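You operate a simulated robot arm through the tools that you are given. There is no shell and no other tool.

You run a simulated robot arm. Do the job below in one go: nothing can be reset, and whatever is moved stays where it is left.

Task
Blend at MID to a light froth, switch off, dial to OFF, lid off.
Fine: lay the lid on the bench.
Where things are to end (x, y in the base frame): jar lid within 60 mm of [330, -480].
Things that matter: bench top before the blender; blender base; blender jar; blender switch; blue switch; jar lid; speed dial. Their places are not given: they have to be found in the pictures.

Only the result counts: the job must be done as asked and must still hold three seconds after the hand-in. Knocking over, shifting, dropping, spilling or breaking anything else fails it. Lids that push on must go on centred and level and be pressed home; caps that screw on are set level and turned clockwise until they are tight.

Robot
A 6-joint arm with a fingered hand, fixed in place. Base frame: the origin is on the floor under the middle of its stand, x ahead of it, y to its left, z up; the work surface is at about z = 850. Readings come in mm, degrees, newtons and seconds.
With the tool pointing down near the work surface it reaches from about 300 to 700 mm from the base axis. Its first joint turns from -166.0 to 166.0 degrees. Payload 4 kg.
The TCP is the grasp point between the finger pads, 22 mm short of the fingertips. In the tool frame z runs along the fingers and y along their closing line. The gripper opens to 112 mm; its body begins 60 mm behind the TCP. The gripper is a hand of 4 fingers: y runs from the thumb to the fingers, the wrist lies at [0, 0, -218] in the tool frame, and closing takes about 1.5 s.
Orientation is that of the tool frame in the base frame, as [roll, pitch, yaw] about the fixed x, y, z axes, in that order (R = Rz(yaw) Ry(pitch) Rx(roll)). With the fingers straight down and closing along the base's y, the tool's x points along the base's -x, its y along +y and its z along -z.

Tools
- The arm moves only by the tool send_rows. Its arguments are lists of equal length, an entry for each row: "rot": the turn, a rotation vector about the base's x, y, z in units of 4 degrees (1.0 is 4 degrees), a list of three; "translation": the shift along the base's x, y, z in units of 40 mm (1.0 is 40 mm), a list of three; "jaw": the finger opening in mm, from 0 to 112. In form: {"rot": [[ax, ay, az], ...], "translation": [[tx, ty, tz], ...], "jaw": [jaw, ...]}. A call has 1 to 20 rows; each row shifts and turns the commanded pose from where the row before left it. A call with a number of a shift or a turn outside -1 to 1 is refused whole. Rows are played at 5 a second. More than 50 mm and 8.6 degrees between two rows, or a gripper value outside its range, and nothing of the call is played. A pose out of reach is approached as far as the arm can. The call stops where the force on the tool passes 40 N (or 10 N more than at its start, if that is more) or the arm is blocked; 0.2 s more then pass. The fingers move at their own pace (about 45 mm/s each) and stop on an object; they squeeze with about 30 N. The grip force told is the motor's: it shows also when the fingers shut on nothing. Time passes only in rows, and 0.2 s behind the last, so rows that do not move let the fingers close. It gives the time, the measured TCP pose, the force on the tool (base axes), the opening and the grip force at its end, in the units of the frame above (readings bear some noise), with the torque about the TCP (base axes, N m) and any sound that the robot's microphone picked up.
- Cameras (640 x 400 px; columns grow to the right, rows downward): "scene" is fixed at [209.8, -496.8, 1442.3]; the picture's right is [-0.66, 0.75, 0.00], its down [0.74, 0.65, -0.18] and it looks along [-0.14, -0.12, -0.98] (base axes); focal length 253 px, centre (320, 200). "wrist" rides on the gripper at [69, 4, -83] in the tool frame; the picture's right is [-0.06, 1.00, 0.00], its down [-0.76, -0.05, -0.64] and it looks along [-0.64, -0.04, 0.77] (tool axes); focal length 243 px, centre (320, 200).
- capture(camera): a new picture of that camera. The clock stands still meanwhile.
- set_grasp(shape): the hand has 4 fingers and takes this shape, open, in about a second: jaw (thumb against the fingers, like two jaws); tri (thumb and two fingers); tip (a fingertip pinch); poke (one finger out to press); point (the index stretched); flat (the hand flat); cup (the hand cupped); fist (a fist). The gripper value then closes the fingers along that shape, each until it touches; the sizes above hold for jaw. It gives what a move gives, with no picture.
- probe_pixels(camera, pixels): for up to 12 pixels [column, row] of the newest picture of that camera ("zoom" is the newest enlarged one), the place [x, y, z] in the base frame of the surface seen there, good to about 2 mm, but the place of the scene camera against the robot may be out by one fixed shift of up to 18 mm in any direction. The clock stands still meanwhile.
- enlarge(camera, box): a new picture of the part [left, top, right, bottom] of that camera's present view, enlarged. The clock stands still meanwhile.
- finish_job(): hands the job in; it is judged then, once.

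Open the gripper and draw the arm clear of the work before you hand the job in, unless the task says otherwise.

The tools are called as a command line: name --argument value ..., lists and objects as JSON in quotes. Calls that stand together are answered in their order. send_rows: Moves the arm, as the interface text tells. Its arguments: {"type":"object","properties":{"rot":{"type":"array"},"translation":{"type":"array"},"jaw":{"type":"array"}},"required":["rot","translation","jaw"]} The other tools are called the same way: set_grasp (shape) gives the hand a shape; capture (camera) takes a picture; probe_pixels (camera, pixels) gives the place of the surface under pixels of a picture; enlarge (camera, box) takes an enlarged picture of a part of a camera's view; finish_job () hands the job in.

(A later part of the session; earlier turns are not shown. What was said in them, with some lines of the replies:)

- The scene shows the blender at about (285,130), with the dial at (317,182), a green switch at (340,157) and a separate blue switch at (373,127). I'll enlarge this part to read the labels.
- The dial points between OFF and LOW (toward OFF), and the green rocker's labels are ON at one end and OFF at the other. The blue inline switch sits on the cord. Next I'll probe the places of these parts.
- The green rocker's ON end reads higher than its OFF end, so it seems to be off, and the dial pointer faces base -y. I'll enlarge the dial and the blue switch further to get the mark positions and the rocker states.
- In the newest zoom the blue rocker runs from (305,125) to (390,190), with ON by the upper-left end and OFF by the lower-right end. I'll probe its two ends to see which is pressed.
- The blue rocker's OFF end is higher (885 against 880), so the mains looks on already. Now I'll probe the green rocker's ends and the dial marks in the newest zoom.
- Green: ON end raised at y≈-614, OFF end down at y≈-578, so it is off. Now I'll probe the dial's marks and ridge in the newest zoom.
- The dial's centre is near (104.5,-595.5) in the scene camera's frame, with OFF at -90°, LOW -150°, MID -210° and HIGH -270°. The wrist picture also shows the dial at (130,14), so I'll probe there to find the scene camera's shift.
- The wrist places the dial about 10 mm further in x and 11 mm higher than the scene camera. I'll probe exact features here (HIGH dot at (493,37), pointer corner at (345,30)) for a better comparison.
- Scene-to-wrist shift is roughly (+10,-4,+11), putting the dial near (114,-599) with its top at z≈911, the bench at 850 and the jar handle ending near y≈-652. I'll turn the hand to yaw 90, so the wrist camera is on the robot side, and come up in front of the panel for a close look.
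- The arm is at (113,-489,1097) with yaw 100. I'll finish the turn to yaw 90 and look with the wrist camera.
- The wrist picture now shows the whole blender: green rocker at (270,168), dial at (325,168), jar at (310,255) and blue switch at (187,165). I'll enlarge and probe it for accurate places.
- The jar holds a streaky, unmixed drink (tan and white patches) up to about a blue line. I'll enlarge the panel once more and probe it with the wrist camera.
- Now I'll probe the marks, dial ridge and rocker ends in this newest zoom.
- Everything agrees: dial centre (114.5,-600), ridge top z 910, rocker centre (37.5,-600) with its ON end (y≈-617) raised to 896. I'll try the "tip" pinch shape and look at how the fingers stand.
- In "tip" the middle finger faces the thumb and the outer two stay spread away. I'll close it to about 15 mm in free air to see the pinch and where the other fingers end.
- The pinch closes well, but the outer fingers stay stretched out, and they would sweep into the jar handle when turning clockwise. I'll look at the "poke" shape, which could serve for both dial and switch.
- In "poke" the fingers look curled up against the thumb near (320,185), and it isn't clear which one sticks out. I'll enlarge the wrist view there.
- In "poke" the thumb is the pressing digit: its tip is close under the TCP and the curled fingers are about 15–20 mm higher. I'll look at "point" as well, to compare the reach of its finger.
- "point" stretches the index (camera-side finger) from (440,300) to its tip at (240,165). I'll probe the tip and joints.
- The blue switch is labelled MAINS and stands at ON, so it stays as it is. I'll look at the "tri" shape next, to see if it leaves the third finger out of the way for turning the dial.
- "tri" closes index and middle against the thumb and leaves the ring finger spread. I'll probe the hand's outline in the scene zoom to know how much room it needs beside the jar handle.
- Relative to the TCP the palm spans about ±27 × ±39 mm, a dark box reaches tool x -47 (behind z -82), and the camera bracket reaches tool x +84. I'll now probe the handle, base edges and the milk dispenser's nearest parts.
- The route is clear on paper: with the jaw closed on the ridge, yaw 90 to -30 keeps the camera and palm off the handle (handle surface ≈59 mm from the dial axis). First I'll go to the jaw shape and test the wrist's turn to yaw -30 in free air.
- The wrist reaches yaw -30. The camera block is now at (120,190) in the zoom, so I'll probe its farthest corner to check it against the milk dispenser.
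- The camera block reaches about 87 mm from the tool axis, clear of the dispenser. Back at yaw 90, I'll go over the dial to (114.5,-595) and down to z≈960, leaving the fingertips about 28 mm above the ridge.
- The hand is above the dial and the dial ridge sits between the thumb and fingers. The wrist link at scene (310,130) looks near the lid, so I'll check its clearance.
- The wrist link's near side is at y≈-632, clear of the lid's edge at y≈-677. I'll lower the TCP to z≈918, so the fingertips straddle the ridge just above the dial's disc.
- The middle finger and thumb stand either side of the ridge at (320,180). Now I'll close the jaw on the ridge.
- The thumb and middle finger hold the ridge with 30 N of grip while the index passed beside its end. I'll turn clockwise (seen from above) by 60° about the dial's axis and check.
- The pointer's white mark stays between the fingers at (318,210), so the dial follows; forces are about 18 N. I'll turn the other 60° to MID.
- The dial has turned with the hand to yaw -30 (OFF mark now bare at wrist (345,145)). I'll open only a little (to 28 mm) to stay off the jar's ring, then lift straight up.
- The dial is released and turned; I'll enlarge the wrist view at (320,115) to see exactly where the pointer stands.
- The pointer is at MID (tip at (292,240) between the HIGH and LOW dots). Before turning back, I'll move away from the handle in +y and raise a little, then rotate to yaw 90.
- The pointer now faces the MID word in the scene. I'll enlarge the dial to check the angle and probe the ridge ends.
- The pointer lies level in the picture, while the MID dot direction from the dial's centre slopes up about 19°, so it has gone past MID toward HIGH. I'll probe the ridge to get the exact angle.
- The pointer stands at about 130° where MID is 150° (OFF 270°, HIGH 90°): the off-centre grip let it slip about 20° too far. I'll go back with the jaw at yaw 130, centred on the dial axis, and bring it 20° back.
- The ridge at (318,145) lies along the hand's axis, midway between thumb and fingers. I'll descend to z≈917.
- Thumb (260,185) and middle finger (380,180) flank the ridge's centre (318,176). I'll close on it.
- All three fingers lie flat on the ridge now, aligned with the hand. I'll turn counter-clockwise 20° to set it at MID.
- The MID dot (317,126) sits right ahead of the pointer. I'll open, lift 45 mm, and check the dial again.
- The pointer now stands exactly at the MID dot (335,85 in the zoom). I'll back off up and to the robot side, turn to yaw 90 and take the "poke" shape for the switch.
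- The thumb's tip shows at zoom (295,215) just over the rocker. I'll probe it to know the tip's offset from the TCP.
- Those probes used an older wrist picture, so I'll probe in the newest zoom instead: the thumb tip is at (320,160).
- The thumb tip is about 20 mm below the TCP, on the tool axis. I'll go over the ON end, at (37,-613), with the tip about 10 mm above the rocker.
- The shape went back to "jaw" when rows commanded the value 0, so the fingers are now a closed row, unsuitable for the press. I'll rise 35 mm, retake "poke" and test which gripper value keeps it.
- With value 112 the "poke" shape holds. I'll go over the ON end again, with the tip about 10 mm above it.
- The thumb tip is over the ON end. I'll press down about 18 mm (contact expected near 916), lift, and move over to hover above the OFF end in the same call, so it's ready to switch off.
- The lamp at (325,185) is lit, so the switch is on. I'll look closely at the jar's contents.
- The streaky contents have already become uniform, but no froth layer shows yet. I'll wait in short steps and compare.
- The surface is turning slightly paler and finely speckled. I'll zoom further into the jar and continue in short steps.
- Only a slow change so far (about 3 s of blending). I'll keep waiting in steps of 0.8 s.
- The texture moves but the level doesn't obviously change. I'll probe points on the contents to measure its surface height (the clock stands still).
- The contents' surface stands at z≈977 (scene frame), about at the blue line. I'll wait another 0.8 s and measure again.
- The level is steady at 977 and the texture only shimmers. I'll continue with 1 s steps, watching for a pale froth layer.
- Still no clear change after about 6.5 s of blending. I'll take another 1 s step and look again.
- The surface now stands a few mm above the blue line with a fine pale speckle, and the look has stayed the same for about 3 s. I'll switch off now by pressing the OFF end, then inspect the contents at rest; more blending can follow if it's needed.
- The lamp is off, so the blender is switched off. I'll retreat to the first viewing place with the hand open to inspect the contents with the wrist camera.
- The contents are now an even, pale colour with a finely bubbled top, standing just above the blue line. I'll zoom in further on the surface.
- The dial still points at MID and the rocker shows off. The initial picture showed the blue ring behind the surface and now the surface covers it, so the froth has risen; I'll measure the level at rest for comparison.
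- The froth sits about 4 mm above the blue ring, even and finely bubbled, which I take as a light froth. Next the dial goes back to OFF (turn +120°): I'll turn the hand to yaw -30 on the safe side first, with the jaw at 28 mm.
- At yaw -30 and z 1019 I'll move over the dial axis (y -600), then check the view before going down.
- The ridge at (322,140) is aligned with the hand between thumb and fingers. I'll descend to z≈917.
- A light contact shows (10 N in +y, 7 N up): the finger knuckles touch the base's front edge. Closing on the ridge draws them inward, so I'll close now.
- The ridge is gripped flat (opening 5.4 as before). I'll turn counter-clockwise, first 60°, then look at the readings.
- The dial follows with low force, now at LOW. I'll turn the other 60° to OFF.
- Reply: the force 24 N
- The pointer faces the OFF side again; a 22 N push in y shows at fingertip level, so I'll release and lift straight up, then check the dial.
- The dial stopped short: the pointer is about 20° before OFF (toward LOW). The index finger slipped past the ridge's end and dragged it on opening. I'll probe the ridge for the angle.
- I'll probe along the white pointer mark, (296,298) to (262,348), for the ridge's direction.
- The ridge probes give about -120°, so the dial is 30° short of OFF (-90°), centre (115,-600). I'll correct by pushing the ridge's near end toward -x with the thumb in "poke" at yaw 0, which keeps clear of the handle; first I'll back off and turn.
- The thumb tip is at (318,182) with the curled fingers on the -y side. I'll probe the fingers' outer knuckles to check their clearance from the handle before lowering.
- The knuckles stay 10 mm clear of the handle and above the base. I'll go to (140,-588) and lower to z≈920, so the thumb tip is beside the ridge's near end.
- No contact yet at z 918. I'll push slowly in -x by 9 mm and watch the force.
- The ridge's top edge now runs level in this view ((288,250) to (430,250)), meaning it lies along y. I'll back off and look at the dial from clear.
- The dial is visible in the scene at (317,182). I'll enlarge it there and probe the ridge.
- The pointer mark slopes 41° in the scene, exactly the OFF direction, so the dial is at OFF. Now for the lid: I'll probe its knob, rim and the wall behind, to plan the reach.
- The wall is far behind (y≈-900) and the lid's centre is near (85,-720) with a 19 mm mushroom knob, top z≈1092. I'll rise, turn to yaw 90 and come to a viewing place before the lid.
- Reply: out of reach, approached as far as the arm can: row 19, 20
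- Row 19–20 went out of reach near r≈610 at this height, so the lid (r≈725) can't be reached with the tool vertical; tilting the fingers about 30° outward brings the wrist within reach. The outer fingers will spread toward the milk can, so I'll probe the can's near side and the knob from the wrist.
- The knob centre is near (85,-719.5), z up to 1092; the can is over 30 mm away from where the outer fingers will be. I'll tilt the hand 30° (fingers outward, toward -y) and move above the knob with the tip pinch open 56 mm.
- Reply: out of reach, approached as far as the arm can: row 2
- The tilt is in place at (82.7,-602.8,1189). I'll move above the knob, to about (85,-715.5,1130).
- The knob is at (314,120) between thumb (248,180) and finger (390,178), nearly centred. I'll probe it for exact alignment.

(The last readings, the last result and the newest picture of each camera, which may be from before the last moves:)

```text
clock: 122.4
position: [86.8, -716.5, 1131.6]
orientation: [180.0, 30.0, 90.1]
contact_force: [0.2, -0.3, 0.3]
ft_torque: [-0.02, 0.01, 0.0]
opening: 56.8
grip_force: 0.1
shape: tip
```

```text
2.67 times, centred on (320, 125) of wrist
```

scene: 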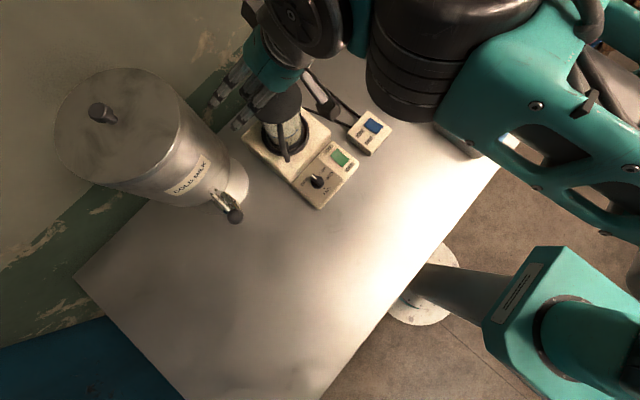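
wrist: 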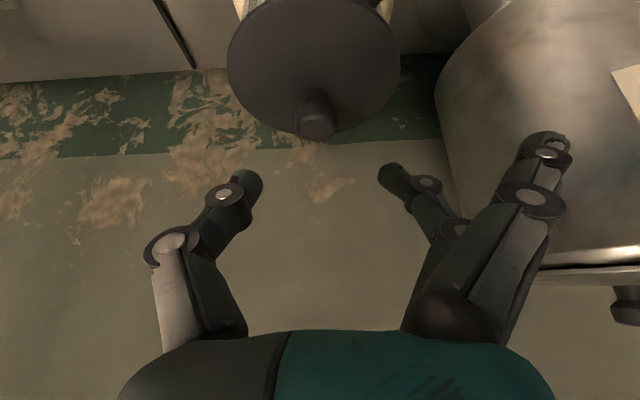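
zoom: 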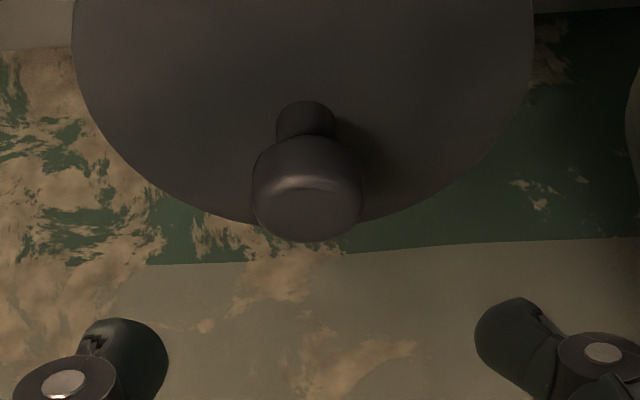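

The knob's head is centred at (85.7,-719), z 1079–1092. I'll descend to TCP (85.7,-715,1091.5) so the pinch passes through the head with the tips about 4 mm above the lid.

send_rows --rot '[[0, 0, 0], [0, 0, 0], [0, 0, 0], [0, 0, 0], [0, 0, 0], [0, 0, 0]]' --translation '[[-0.02, 0.025, -0.2], [0, 0, -0.2], [0, 0, -0.2], [0, 0, -0.2], [0, 0, -0.18], [0, 0, 0]]' --jaw '[56, 56, 56, 56, 56, 56]'

capture --camera "wrist"

enlarge --camera "scene" --box '[190, 0, 330, 140]'

```text
clock: 123.8
position: [85.2, -713.8, 1092.0]
orientation: [-180.0, 30.0, 90.1]
contact_force: [0.7, 0.2, -0.1]
ft_torque: [-0.01, 0.0, -0.02]
opening: 56.8
grip_force: 0.1
shape: tip
```

```text
taken
```

wrist: 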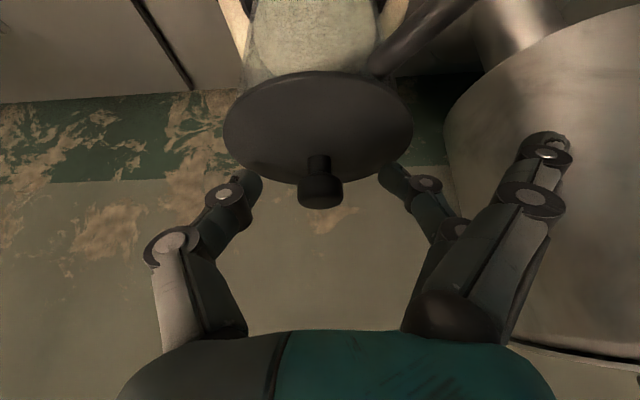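

```text
2.86 times, centred on (260, 70) of scene
```

zoom: 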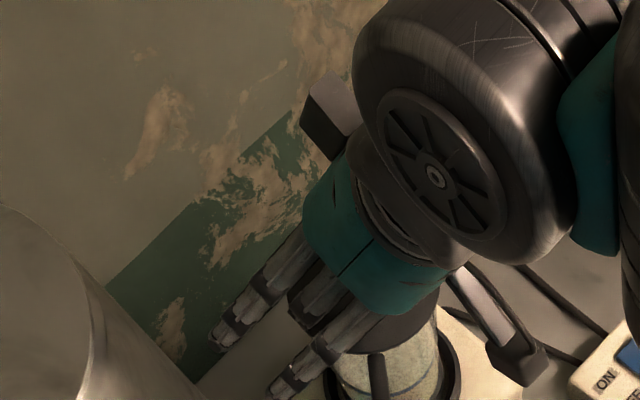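

The knob's head (320,190) lies right between thumb (248,180) and finger (395,180). I'll close the pinch on it.

send_rows --rot '[[0, 0, 0], [0, 0, 0], [0, 0, 0], [0, 0, 0], [0, 0, 0], [0, 0, 0], [0, 0, 0]]' --translation '[[0, 0, 0], [0, 0, 0], [0, 0, 0], [0, 0, 0], [0, 0, 0], [0, 0, 0], [0, 0, 0]]' --jaw '[6, 6, 6, 6, 6, 6, 6]'

capture --camera "wrist"

```text
clock: 125.4
position: [85.1, -715.3, 1091.9]
orientation: [-180.0, 30.0, 90.1]
contact_force: [0.3, 0.5, -0.7]
ft_torque: [0.0, 0.0, 0.02]
opening: 12.8
grip_force: 29.6
shape: tip
```

```text
taken
```

wrist: 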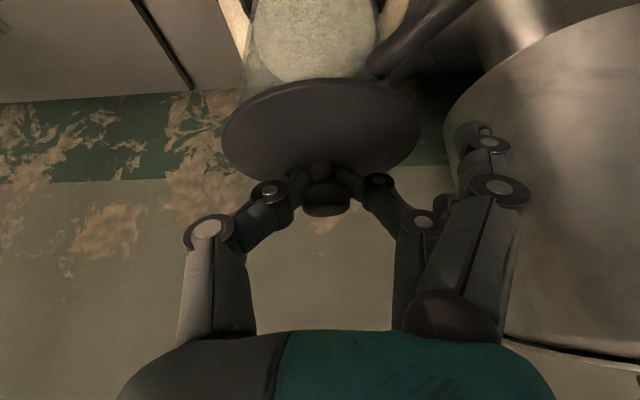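

The pinch holds at 12.8 mm, on the neck under the knob's head, with 29.6 N. I'll lift slowly by 16 mm and watch the force and the lid.

send_rows --rot '[[0, 0, 0], [0, 0, 0], [0, 0, 0], [0, 0, 0], [0, 0, 0]]' --translation '[[0, 0, 0.05], [0, 0, 0.1], [0, 0, 0.1], [0, 0, 0.15], [0, 0, 0]]' --jaw '[6, 6, 6, 6, 6]'

capture --camera "wrist"

enlarge --camera "scene" --box '[220, 50, 360, 210]'

```text
clock: 126.6
position: [86.0, -714.4, 1108.7]
orientation: [-180.0, 30.0, 90.1]
contact_force: [0.2, 0.2, -1.5]
ft_torque: [0.0, -0.03, 0.02]
opening: 12.5
grip_force: 30.2
shape: tip
```

```text
taken
```

wrist: 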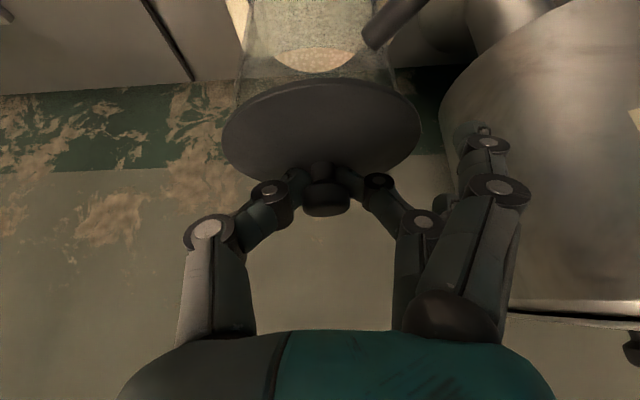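

```text
2.50 times, centred on (290, 130) of scene
```

zoom: 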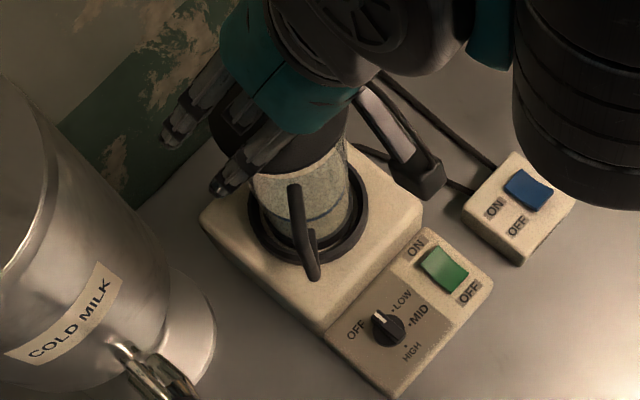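

The lid comes up with the hand and the jar stays put; only 1.5 N of weight shows. I'll lift another 40 mm and look at its underside.

send_rows --rot '[[0, 0, 0], [0, 0, 0], [0, 0, 0], [0, 0, 0], [0, 0, 0], [0, 0, 0]]' --translation '[[0, 0, 0.15], [0, 0, 0.2], [0, 0, 0.2], [0, 0, 0.2], [0, 0, 0.25], [0, 0, 0]]' --jaw '[6, 6, 6, 6, 6, 6]'

capture --camera "wrist"

enlarge --camera "scene" --box '[220, 50, 360, 210]'

```text
clock: 128.0
position: [85.1, -713.6, 1147.7]
orientation: [-180.0, 29.9, 90.1]
contact_force: [-0.5, 0.3, -0.4]
ft_torque: [0.02, -0.01, 0.0]
opening: 12.8
grip_force: 30.7
shape: tip
```

```text
taken
```

wrist: 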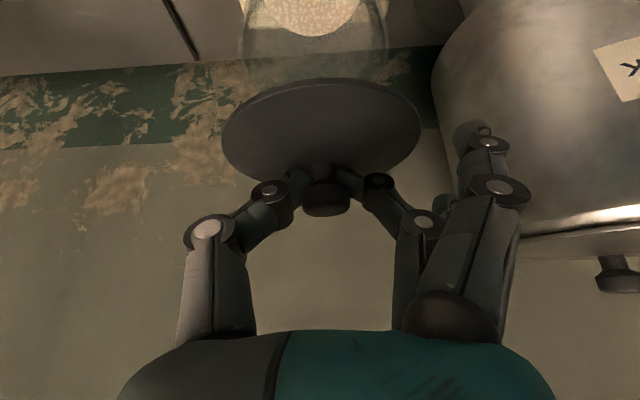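

```text
2.50 times, centred on (290, 130) of scene
```

zoom: 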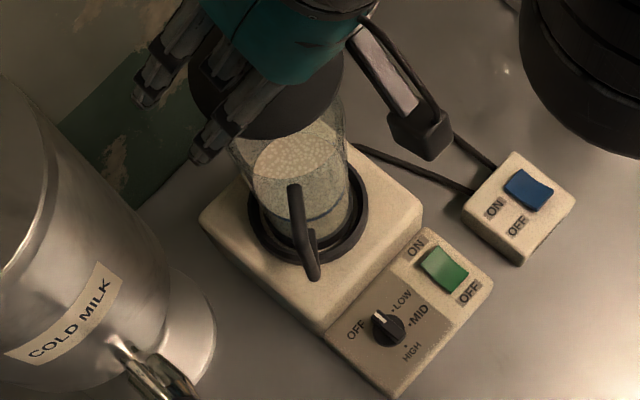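

The lid is off, held above the jar, and the open surface shows a layer of fine bubbles, as wanted. I'll take a closer look at it before carrying the lid away.

enlarge --camera "scene" --box '[265, 95, 315, 150]'

probe_pixels --camera "wrist" --pixels '[[225, 130], [320, 85], [418, 130], [320, 130], [320, 160], [260, 170], [380, 170], [325, 205], [320, 80], [320, 76]]'

```text
7.27 times, centred on (290, 122) of scene
```

zoom: 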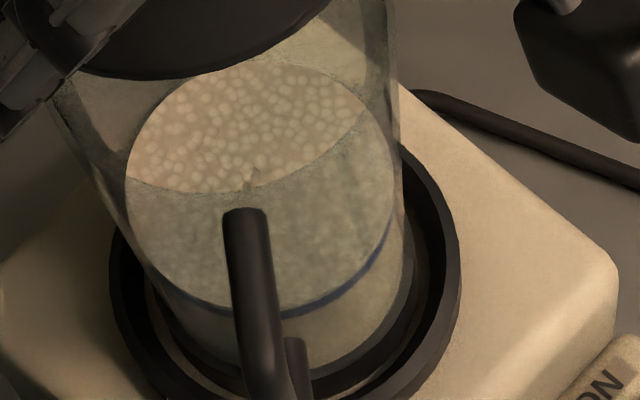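

```text
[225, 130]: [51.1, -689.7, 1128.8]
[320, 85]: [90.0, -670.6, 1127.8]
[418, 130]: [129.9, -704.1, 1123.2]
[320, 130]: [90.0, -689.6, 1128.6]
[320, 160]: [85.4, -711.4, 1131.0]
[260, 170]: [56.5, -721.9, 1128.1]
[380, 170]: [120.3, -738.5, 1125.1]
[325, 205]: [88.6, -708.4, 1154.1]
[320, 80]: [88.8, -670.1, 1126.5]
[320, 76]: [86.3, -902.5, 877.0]
```

The surface shows an even layer of small bubbles, a light froth indeed, and the lid hangs level (top ≈1128). I'll carry it toward the robot first, clear of the jar and tap, then across to (330,-480).

send_rows --rot '[[0, 0, 0], [0, 0, 0], [0, 0, 0], [0, 0, 0], [0, 0, 0], [0, 0, 0], [0, 0, 0], [0, 0, 0], [0, 0, 0], [0, 0, 0], [0, 0, 0], [0, 0, 0]]' --translation '[[0, 0.15, 0], [0, 0.3, 0], [0, 0.4, 0], [0, 0.45, 0], [0, 0.45, 0], [0, 0.45, 0], [0, 0.45, 0], [0, 0.45, 0], [0, 0.4, 0], [0, 0.3, 0], [0, 0.1, 0], [0, 0, 0]]' --jaw '[6, 6, 6, 6, 6, 6, 6, 6, 6, 6, 6, 6]'

capture --camera "wrist"

capture --camera "scene"

```text
clock: 130.6
position: [85.6, -558.2, 1148.6]
orientation: [-179.9, 30.0, 90.0]
contact_force: [0.8, 0.6, -1.0]
ft_torque: [-0.01, -0.01, 0.01]
opening: 12.8
grip_force: 30.1
shape: tip
```

```text
taken
```

wrist: 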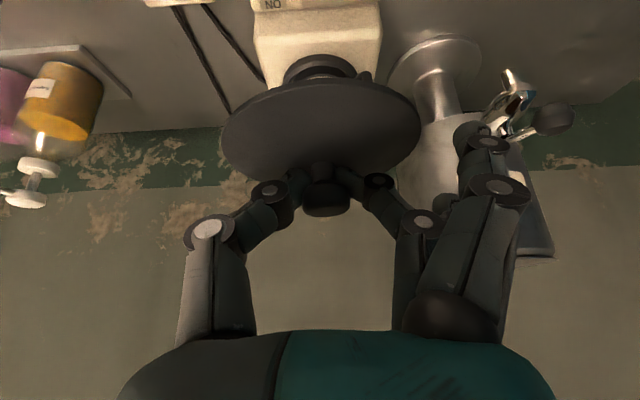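

```text
taken
```

scene: 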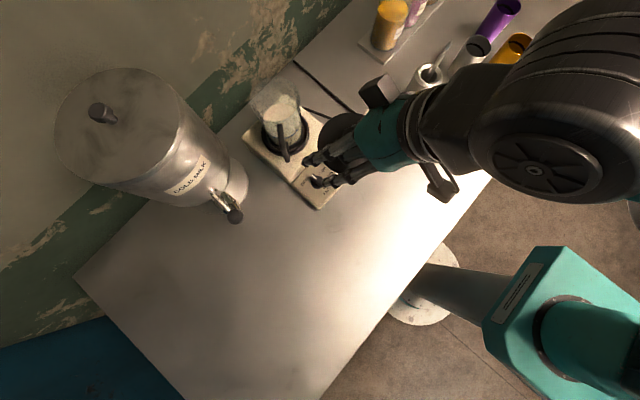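

The lid is steady in the grip. Next I'll carry it across to TCP (330,-476) at the same height.

send_rows --rot '[[0, 0, 0], [0, 0, 0], [0, 0, 0], [0, 0, 0], [0, 0, 0], [0, 0, 0], [0, 0, 0], [0, 0, 0], [0, 0, 0], [0, 0, 0], [0, 0, 0], [0, 0, 0], [0, 0, 0], [0, 0, 0], [0, 0, 0], [0, 0, 0]]' --translation '[[0.226, 0.076, 0], [0.339, 0.114, 0], [0.4526, 0.152, 0], [0.4526, 0.152, 0], [0.4526, 0.152, 0], [0.4526, 0.152, 0], [0.4526, 0.152, 0], [0.4526, 0.152, 0], [0.4526, 0.152, 0], [0.4526, 0.152, 0], [0.4526, 0.152, 0], [0.4526, 0.152, 0], [0.4526, 0.152, 0], [0.339, 0.114, 0], [0.226, 0.076, 0], [0, 0, 0]]' --jaw '[6, 6, 6, 6, 6, 6, 6, 6, 6, 6, 6, 6, 6, 6, 6, 6]'

capture --camera "wrist"

capture --camera "scene"

```text
clock: 134.0
position: [329.1, -475.5, 1148.9]
orientation: [180.0, 29.9, 90.1]
contact_force: [-0.1, 0.3, -1.0]
ft_torque: [-0.03, -0.04, -0.02]
opening: 12.5
grip_force: 30.1
shape: tip
```

```text
taken
```

wrist: 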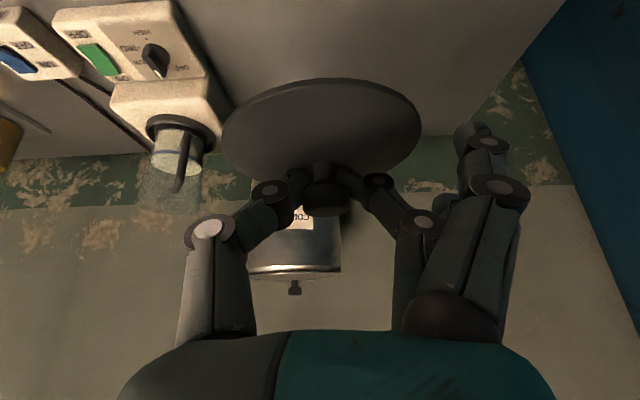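

```text
taken
```

scene: 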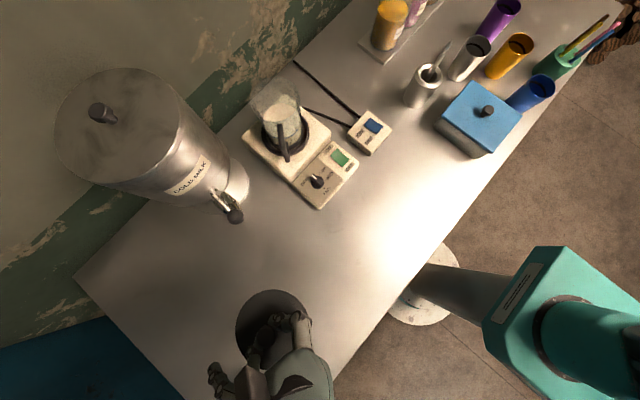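

At (329,-475.5) over the empty bench. I'll lower the lid to about z=930 and check.

send_rows --rot '[[0, 0, 0], [0, 0, 0], [0, 0, 0], [0, 0, 0], [0, 0, 0], [0, 0, 0], [0, 0, 0], [0, 0, 0], [0, 0, 0], [0, 0, 0], [0, 0, 0], [0, 0, 0], [0, 0, 0], [0, 0, 0], [0, 0, 0], [0, 0, 0]]' --translation '[[0, 0, -0.2], [0, 0, -0.3], [0, 0, -0.4], [0, 0, -0.4], [0, 0, -0.4], [0, 0, -0.4], [0, 0, -0.4], [0, 0, -0.4], [0, 0, -0.4], [0, 0, -0.4], [0, 0, -0.4], [0, 0, -0.4], [0, 0, -0.4], [0, 0, -0.3], [0, 0, -0.2], [0, 0, 0]]' --jaw '[6, 6, 6, 6, 6, 6, 6, 6, 6, 6, 6, 6, 6, 6, 6, 6]'

capture --camera "wrist"

enlarge --camera "scene" --box '[220, 220, 400, 380]'

```text
clock: 137.4
position: [328.2, -476.5, 934.3]
orientation: [-180.0, 30.1, 90.1]
contact_force: [-0.7, 0.1, 0.6]
ft_torque: [-0.03, 0.01, 0.02]
opening: 12.5
grip_force: 29.9
shape: tip
```

```text
taken
```

wrist: 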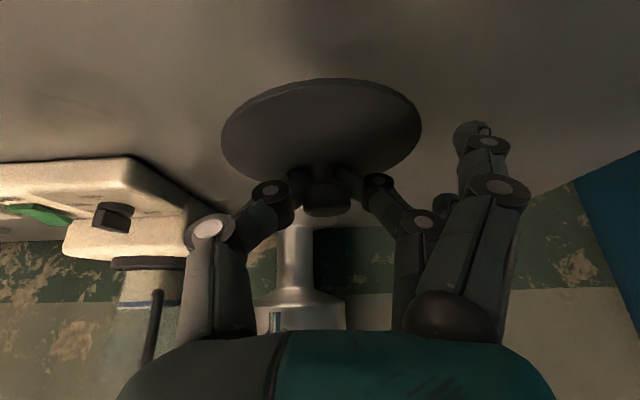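

```text
2.50 times, centred on (310, 300) of scene
```

zoom: 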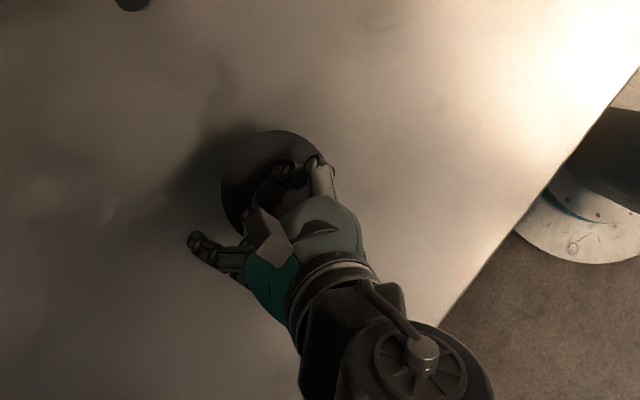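

The lid is about 50–60 mm above the bench, level. I'll lower in smaller steps, watching the force.

send_rows --rot '[[0, 0, 0], [0, 0, 0], [0, 0, 0], [0, 0, 0], [0, 0, 0]]' --translation '[[0, 0, -0.15], [0, 0, -0.15], [0, 0, -0.15], [0, 0, -0.15], [0, 0, 0]]' --jaw '[6, 6, 6, 6, 6]'

capture --camera "wrist"

enlarge --camera "wrist" --box '[210, 60, 440, 220]'

```text
clock: 138.6
position: [331.8, -476.4, 909.3]
orientation: [179.9, 30.1, 90.1]
contact_force: [0.4, 0.0, -0.3]
ft_torque: [0.0, -0.03, 0.0]
opening: 12.5
grip_force: 30.3
shape: tip
```

```text
taken
```

wrist: 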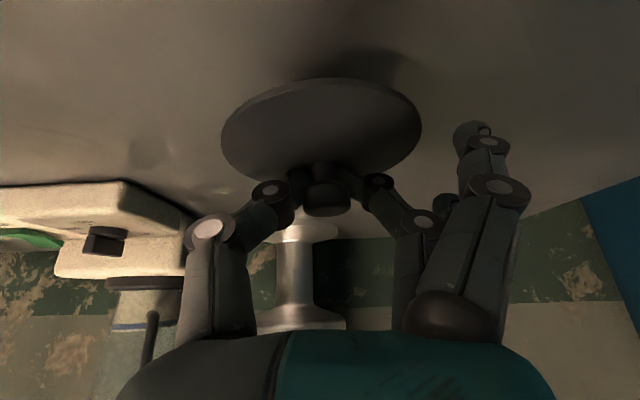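

```text
2.50 times, centred on (325, 140) of wrist
```

zoom: 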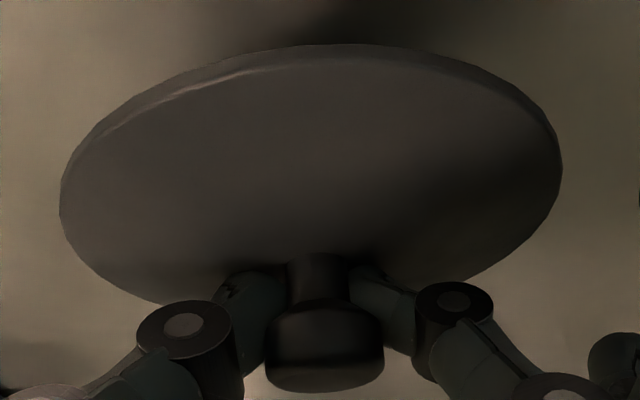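

Still no contact, with the lid's top near z 890. I'll continue in 3 mm rows.

send_rows --rot '[[0, 0, 0], [0, 0, 0], [0, 0, 0], [0, 0, 0], [0, 0, 0]]' --translation '[[0, 0, -0.075], [0, 0, -0.075], [0, 0, -0.075], [0, 0, -0.075], [0, 0, 0]]' --jaw '[6, 6, 6, 6, 6]'

enlarge --camera "wrist" --box '[210, 60, 440, 220]'

```text
clock: 139.8
position: [329.6, -475.7, 896.7]
orientation: [-179.9, 30.0, 90.1]
contact_force: [-0.4, 0.8, 0.5]
ft_torque: [0.0, 0.02, 0.04]
opening: 12.5
grip_force: 29.8
shape: tip
```

```text
2.50 times, centred on (325, 140) of wrist
```

zoom: 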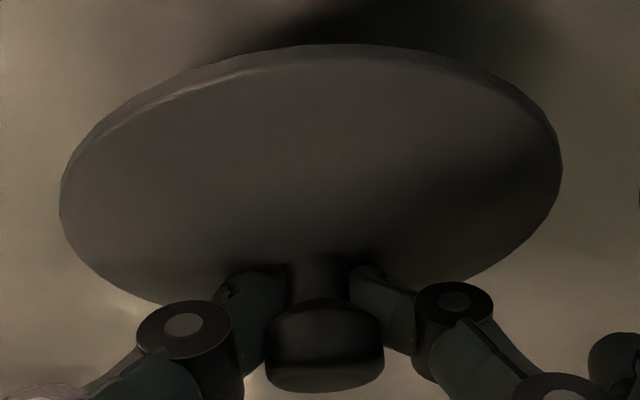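

No force yet at z 896.7. I'll keep lowering in small steps.

send_rows --rot '[[0, 0, 0], [0, 0, 0], [0, 0, 0], [0, 0, 0]]' --translation '[[0, 0, -0.05], [0, 0, -0.05], [0, 0, -0.05], [0, 0, 0]]' --jaw '[6, 6, 6, 6]'

enlarge --camera "wrist" --box '[210, 60, 440, 220]'

```text
clock: 140.8
position: [329.2, -475.9, 891.5]
orientation: [-180.0, 30.1, 90.1]
contact_force: [1.1, -0.3, -0.3]
ft_torque: [0.0, 0.02, -0.01]
opening: 12.4
grip_force: 30.2
shape: tip
```

```text
2.50 times, centred on (325, 140) of wrist
```

zoom: 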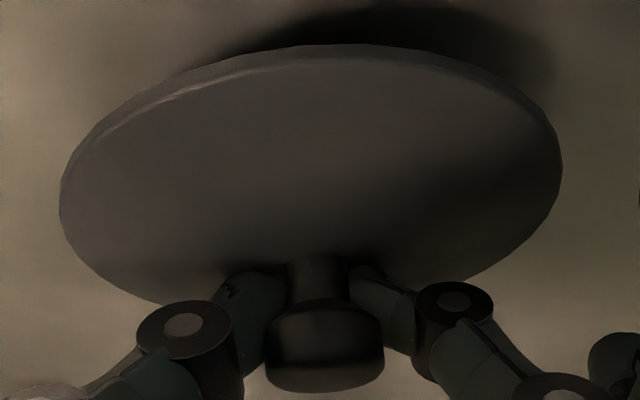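

Shadow closing in but no contact at z 891.5. Three more 2 mm steps.

send_rows --rot '[[0, 0, 0], [0, 0, 0], [0, 0, 0], [0, 0, 0]]' --translation '[[0, 0, -0.05], [0, 0, -0.05], [0, 0, -0.05], [0, 0, 0]]' --jaw '[6, 6, 6, 6]'

enlarge --camera "wrist" --box '[210, 60, 440, 220]'

```text
clock: 141.8
position: [329.0, -475.9, 884.7]
orientation: [179.9, 30.0, 90.1]
contact_force: [-1.5, 3.1, 8.2]
ft_torque: [-0.03, -0.12, 0.01]
opening: 12.1
grip_force: 30.1
shape: tip
```

```text
2.50 times, centred on (325, 140) of wrist
```

zoom: 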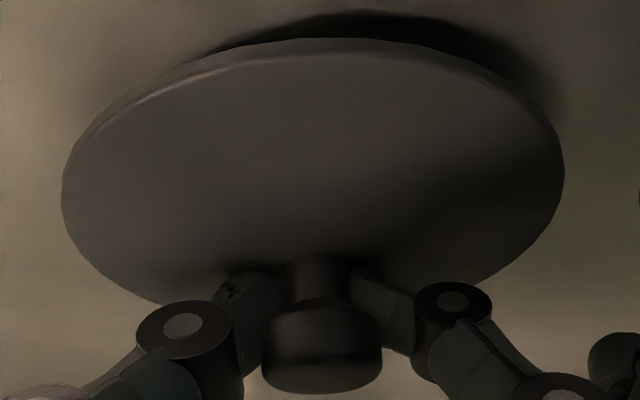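

Contact: 8 N upward, the lid resting at one side of its underside. I'll lower 1.5 mm more so it settles flat, then open slowly.

send_rows --rot '[[0, 0, 0], [0, 0, 0], [0, 0, 0]]' --translation '[[0, 0, -0.02], [0, 0, -0.02], [0, 0, 0]]' --jaw '[6, 6, 6]'

capture --camera "wrist"

probe_pixels --camera "wrist" --pixels '[[240, 110], [320, 90], [400, 110], [320, 120], [240, 150], [400, 150], [270, 170], [370, 165], [320, 150], [250, 65], [430, 90]]'

```text
clock: 142.6
position: [328.7, -476.4, 884.6]
orientation: [180.0, 30.2, 90.0]
contact_force: [-3.7, 2.2, 15.1]
ft_torque: [-0.11, -0.13, 0.05]
opening: 12.9
grip_force: 29.9
shape: tip
```

```text
taken
```

wrist: 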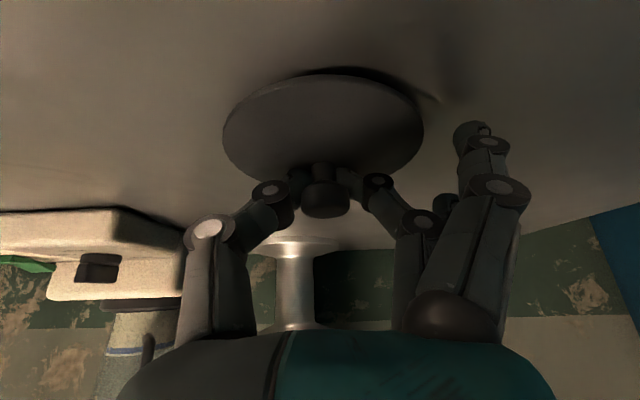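

```text
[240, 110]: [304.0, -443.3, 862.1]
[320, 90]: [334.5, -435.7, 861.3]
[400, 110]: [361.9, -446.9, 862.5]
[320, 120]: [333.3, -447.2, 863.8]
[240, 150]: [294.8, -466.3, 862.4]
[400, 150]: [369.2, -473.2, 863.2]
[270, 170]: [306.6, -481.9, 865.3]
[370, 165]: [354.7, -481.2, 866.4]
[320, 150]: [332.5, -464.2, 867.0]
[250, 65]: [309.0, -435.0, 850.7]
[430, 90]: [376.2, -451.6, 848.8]
```

The lid now lies level on the bench (top 861–866 all round). I'll open the pinch and leave the hand still.

send_rows --rot '[[0, 0, 0], [0, 0, 0], [0, 0, 0], [0, 0, 0], [0, 0, 0]]' --translation '[[0, 0, 0], [0, 0, 0], [0, 0, 0], [0, 0, 0], [0, 0, 0]]' --jaw '[56, 56, 56, 56, 56]'

capture --camera "wrist"

```text
clock: 143.8
position: [331.0, -476.7, 884.2]
orientation: [180.0, 30.1, 90.1]
contact_force: [2.8, 0.7, 20.6]
ft_torque: [-0.14, 0.0, 0.02]
opening: 41.9
grip_force: 0.0
shape: tip
```

```text
taken
```

wrist: 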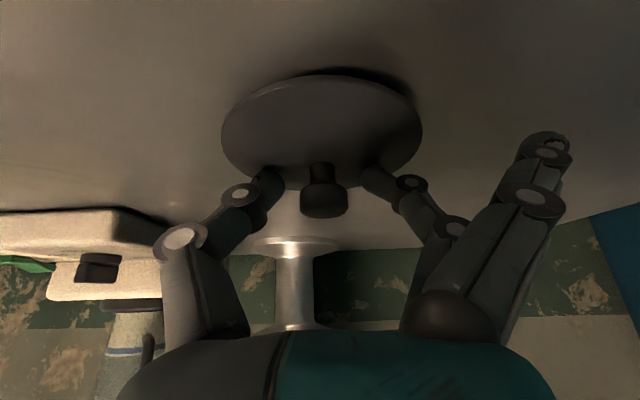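

The pinch is open (42 mm) and the tips press lightly on the lid. I'll raise straight up slowly so the fingers clear the knob.

send_rows --rot '[[0, 0, 0], [0, 0, 0], [0, 0, 0], [0, 0, 0], [0, 0, 0], [0, 0, 0], [0, 0, 0], [0, 0, 0]]' --translation '[[0, 0, 0.05], [0, 0, 0.1], [0, 0, 0.15], [0, 0, 0.2], [0, 0, 0.3], [0, 0, 0.4], [0, 0, 0.5], [0, 0, 0.5]]' --jaw '[56, 56, 56, 56, 56, 56, 56, 56]'

capture --camera "wrist"

capture --camera "scene"

```text
clock: 145.6
position: [330.1, -477.1, 971.9]
orientation: [180.0, 30.0, 90.2]
contact_force: [-0.1, -0.2, -0.6]
ft_torque: [0.0, 0.02, 0.01]
opening: 55.1
grip_force: 0.1
shape: tip
```

```text
taken
```

wrist: 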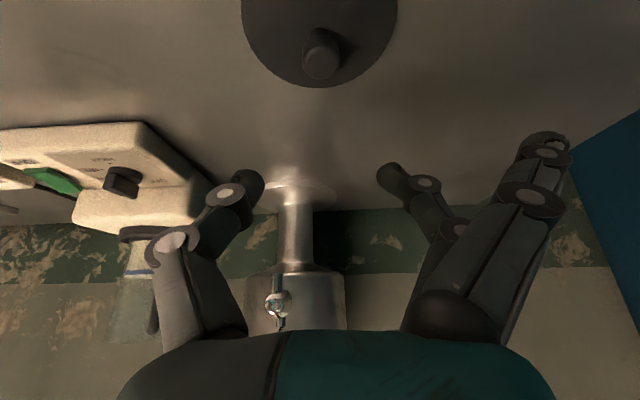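

```text
taken
```

scene: 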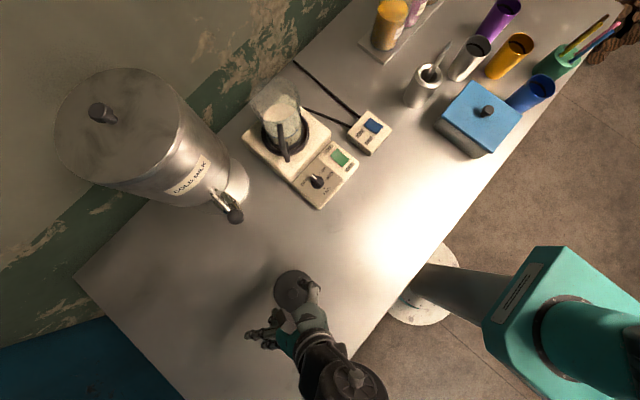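

The lid lies on the bench and the hand is free. I'll raise the arm well clear, straighten the tool and move back toward the robot, then verify everything.

send_rows --rot '[[0, 0, 0], [0, 0, 0], [0, 0, 0], [0, 0, 0], [0.9375, 0, 0], [0.9375, 0, 0], [0.9375, 0, 0], [0.9375, 0, 0], [0.9375, 0, 0], [0.9375, 0, 0], [0.9375, 0, 0], [0.9375, 0, 0], [0, 0, 0]]' --translation '[[0, 0, 0.5], [0, 0, 0.5], [0, 0, 0.5], [0, 0, 0.5], [0, 0.4, 0.3], [0, 0.4, 0.3], [0, 0.4, 0.3], [0, 0.4, 0.3], [0, 0.4, 0.2], [0, 0.4, 0], [0, 0.4, 0], [0, 0.4, 0], [0, 0, 0]]' --jaw '[80, 80, 80, 80, 80, 80, 80, 80, 80, 80, 80, 80, 80]'

capture --camera "scene"

enlarge --camera "scene" --box '[230, 60, 410, 220]'

```text
clock: 148.4
position: [330.1, -348.3, 1106.3]
orientation: [180.0, 0.0, 90.1]
contact_force: [0.3, -0.3, 0.6]
ft_torque: [0.0, 0.02, -0.01]
opening: 79.4
grip_force: 0.1
shape: tip
```

```text
taken
```

scene: 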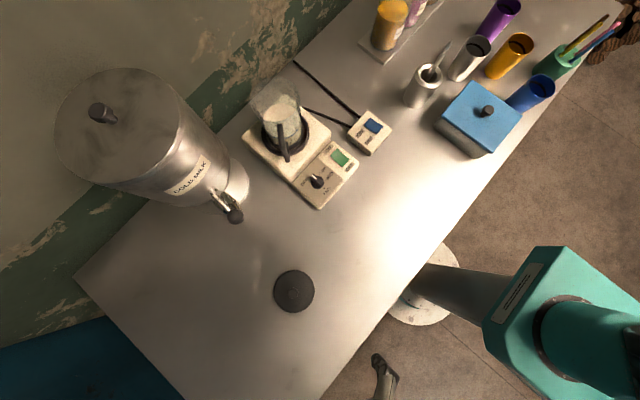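

```text
2.50 times, centred on (320, 140) of scene
```

zoom: 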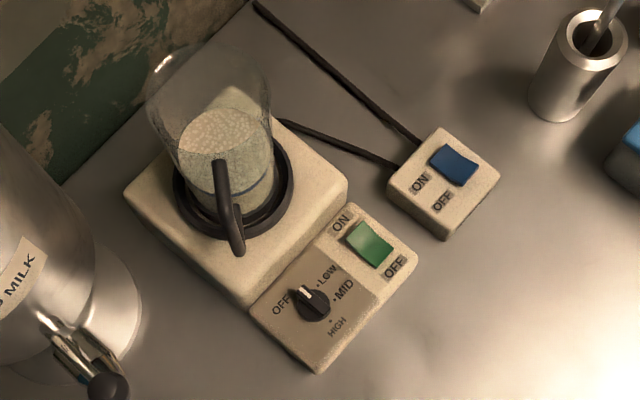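

The jar stands open in place with froth, the lid lies at (294,291), and the dial points to OFF. I'll verify the dial angle, the rockers and the lid's place with probes.

probe_pixels --camera "scene" --pixels '[[294, 286], [294, 291], [276, 291], [312, 291], [294, 308], [294, 273], [330, 310], [373, 127]]'

enlarge --camera "scene" --box '[295, 160, 345, 210]'

probe_pixels --camera "zoom" --pixels '[[262, 125], [286, 148], [340, 195], [300, 160], [250, 150], [268, 112], [352, 185], [313, 114], [366, 158], [352, 228], [247, 135]]'

```text
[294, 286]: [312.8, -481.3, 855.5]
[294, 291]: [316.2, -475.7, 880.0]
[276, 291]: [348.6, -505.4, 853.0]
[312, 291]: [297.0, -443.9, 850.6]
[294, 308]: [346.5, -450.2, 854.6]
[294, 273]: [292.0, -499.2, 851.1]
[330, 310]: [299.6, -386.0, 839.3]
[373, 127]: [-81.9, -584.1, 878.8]
```

```text
8.00 times, centred on (320, 185) of scene
```

zoom: 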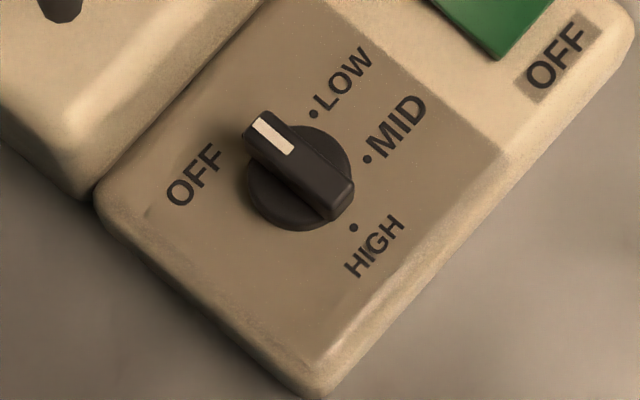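

```text
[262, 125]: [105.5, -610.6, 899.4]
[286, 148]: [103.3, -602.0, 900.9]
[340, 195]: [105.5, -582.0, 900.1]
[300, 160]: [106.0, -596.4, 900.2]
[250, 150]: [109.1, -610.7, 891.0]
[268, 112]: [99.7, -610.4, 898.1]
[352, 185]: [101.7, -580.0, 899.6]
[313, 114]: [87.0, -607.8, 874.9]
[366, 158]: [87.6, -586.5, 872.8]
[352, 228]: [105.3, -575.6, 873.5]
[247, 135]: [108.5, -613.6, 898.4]
```

The dial matches its first OFF picture exactly, the blender hasn't shifted, the lamp is out, and the lid lies at about (331,-479), level. I'll open the hand fully and draw back a bit more.

send_rows --rot '[[0, 0, 0], [0, 0, 0], [0, 0, 0], [0, 0, 0], [0, 0, 0], [0, 0, 0]]' --translation '[[0, 0.2, 0.4], [0, 0.3, 0.4], [0, 0.3, 0.4], [0, 0.2, 0.2], [0, 0, 0], [0, 0, 0]]' --jaw '[112, 112, 112, 112, 112, 112]'

capture --camera "scene"

```text
clock: 149.8
position: [330.5, -307.8, 1163.1]
orientation: [180.0, -0.1, 90.1]
contact_force: [-0.3, 0.9, -0.5]
ft_torque: [0.02, 0.0, -0.03]
opening: 111.8
grip_force: 0.0
shape: tip
```

```text
taken
```

scene: 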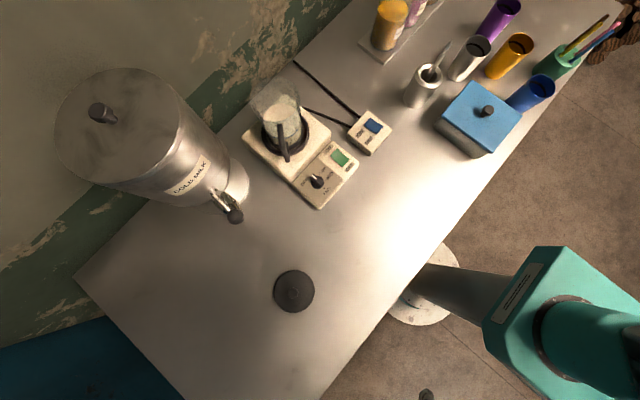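

The picture shows all as asked: froth in the open jar, switch off, dial at OFF, lid on the bench at (294,291), other things unmoved, and the arm clear with the gripper open. I'll hand the job in.

finish_job

```text
The job is handed in.
```

The job is handed in. The drink was blended at MID to a light froth, the blender is switched off with its dial at OFF, and the lid is off the jar and on the bench.

- **Froth:** it ran for about 8.5 seconds. I judged the froth from the pictures: an even layer of small bubbles, a few millimetres above the jar's blue line. Nothing measured it directly.
- **Blender:** the lamp is out and the dial matches its starting OFF picture. The dial overshot MID on the first turn and stopped about 30° short of OFF on the way back. I corrected both: the first before switching on, the second before taking the lid off.
- **Lid:** it lies level at about (331, -479), within a few millimetres of the target.
- **Everything else:** the blender did not shift, the blue mains switch was left on, and the other things stand where they were. The arm is drawn clear with the gripper open.
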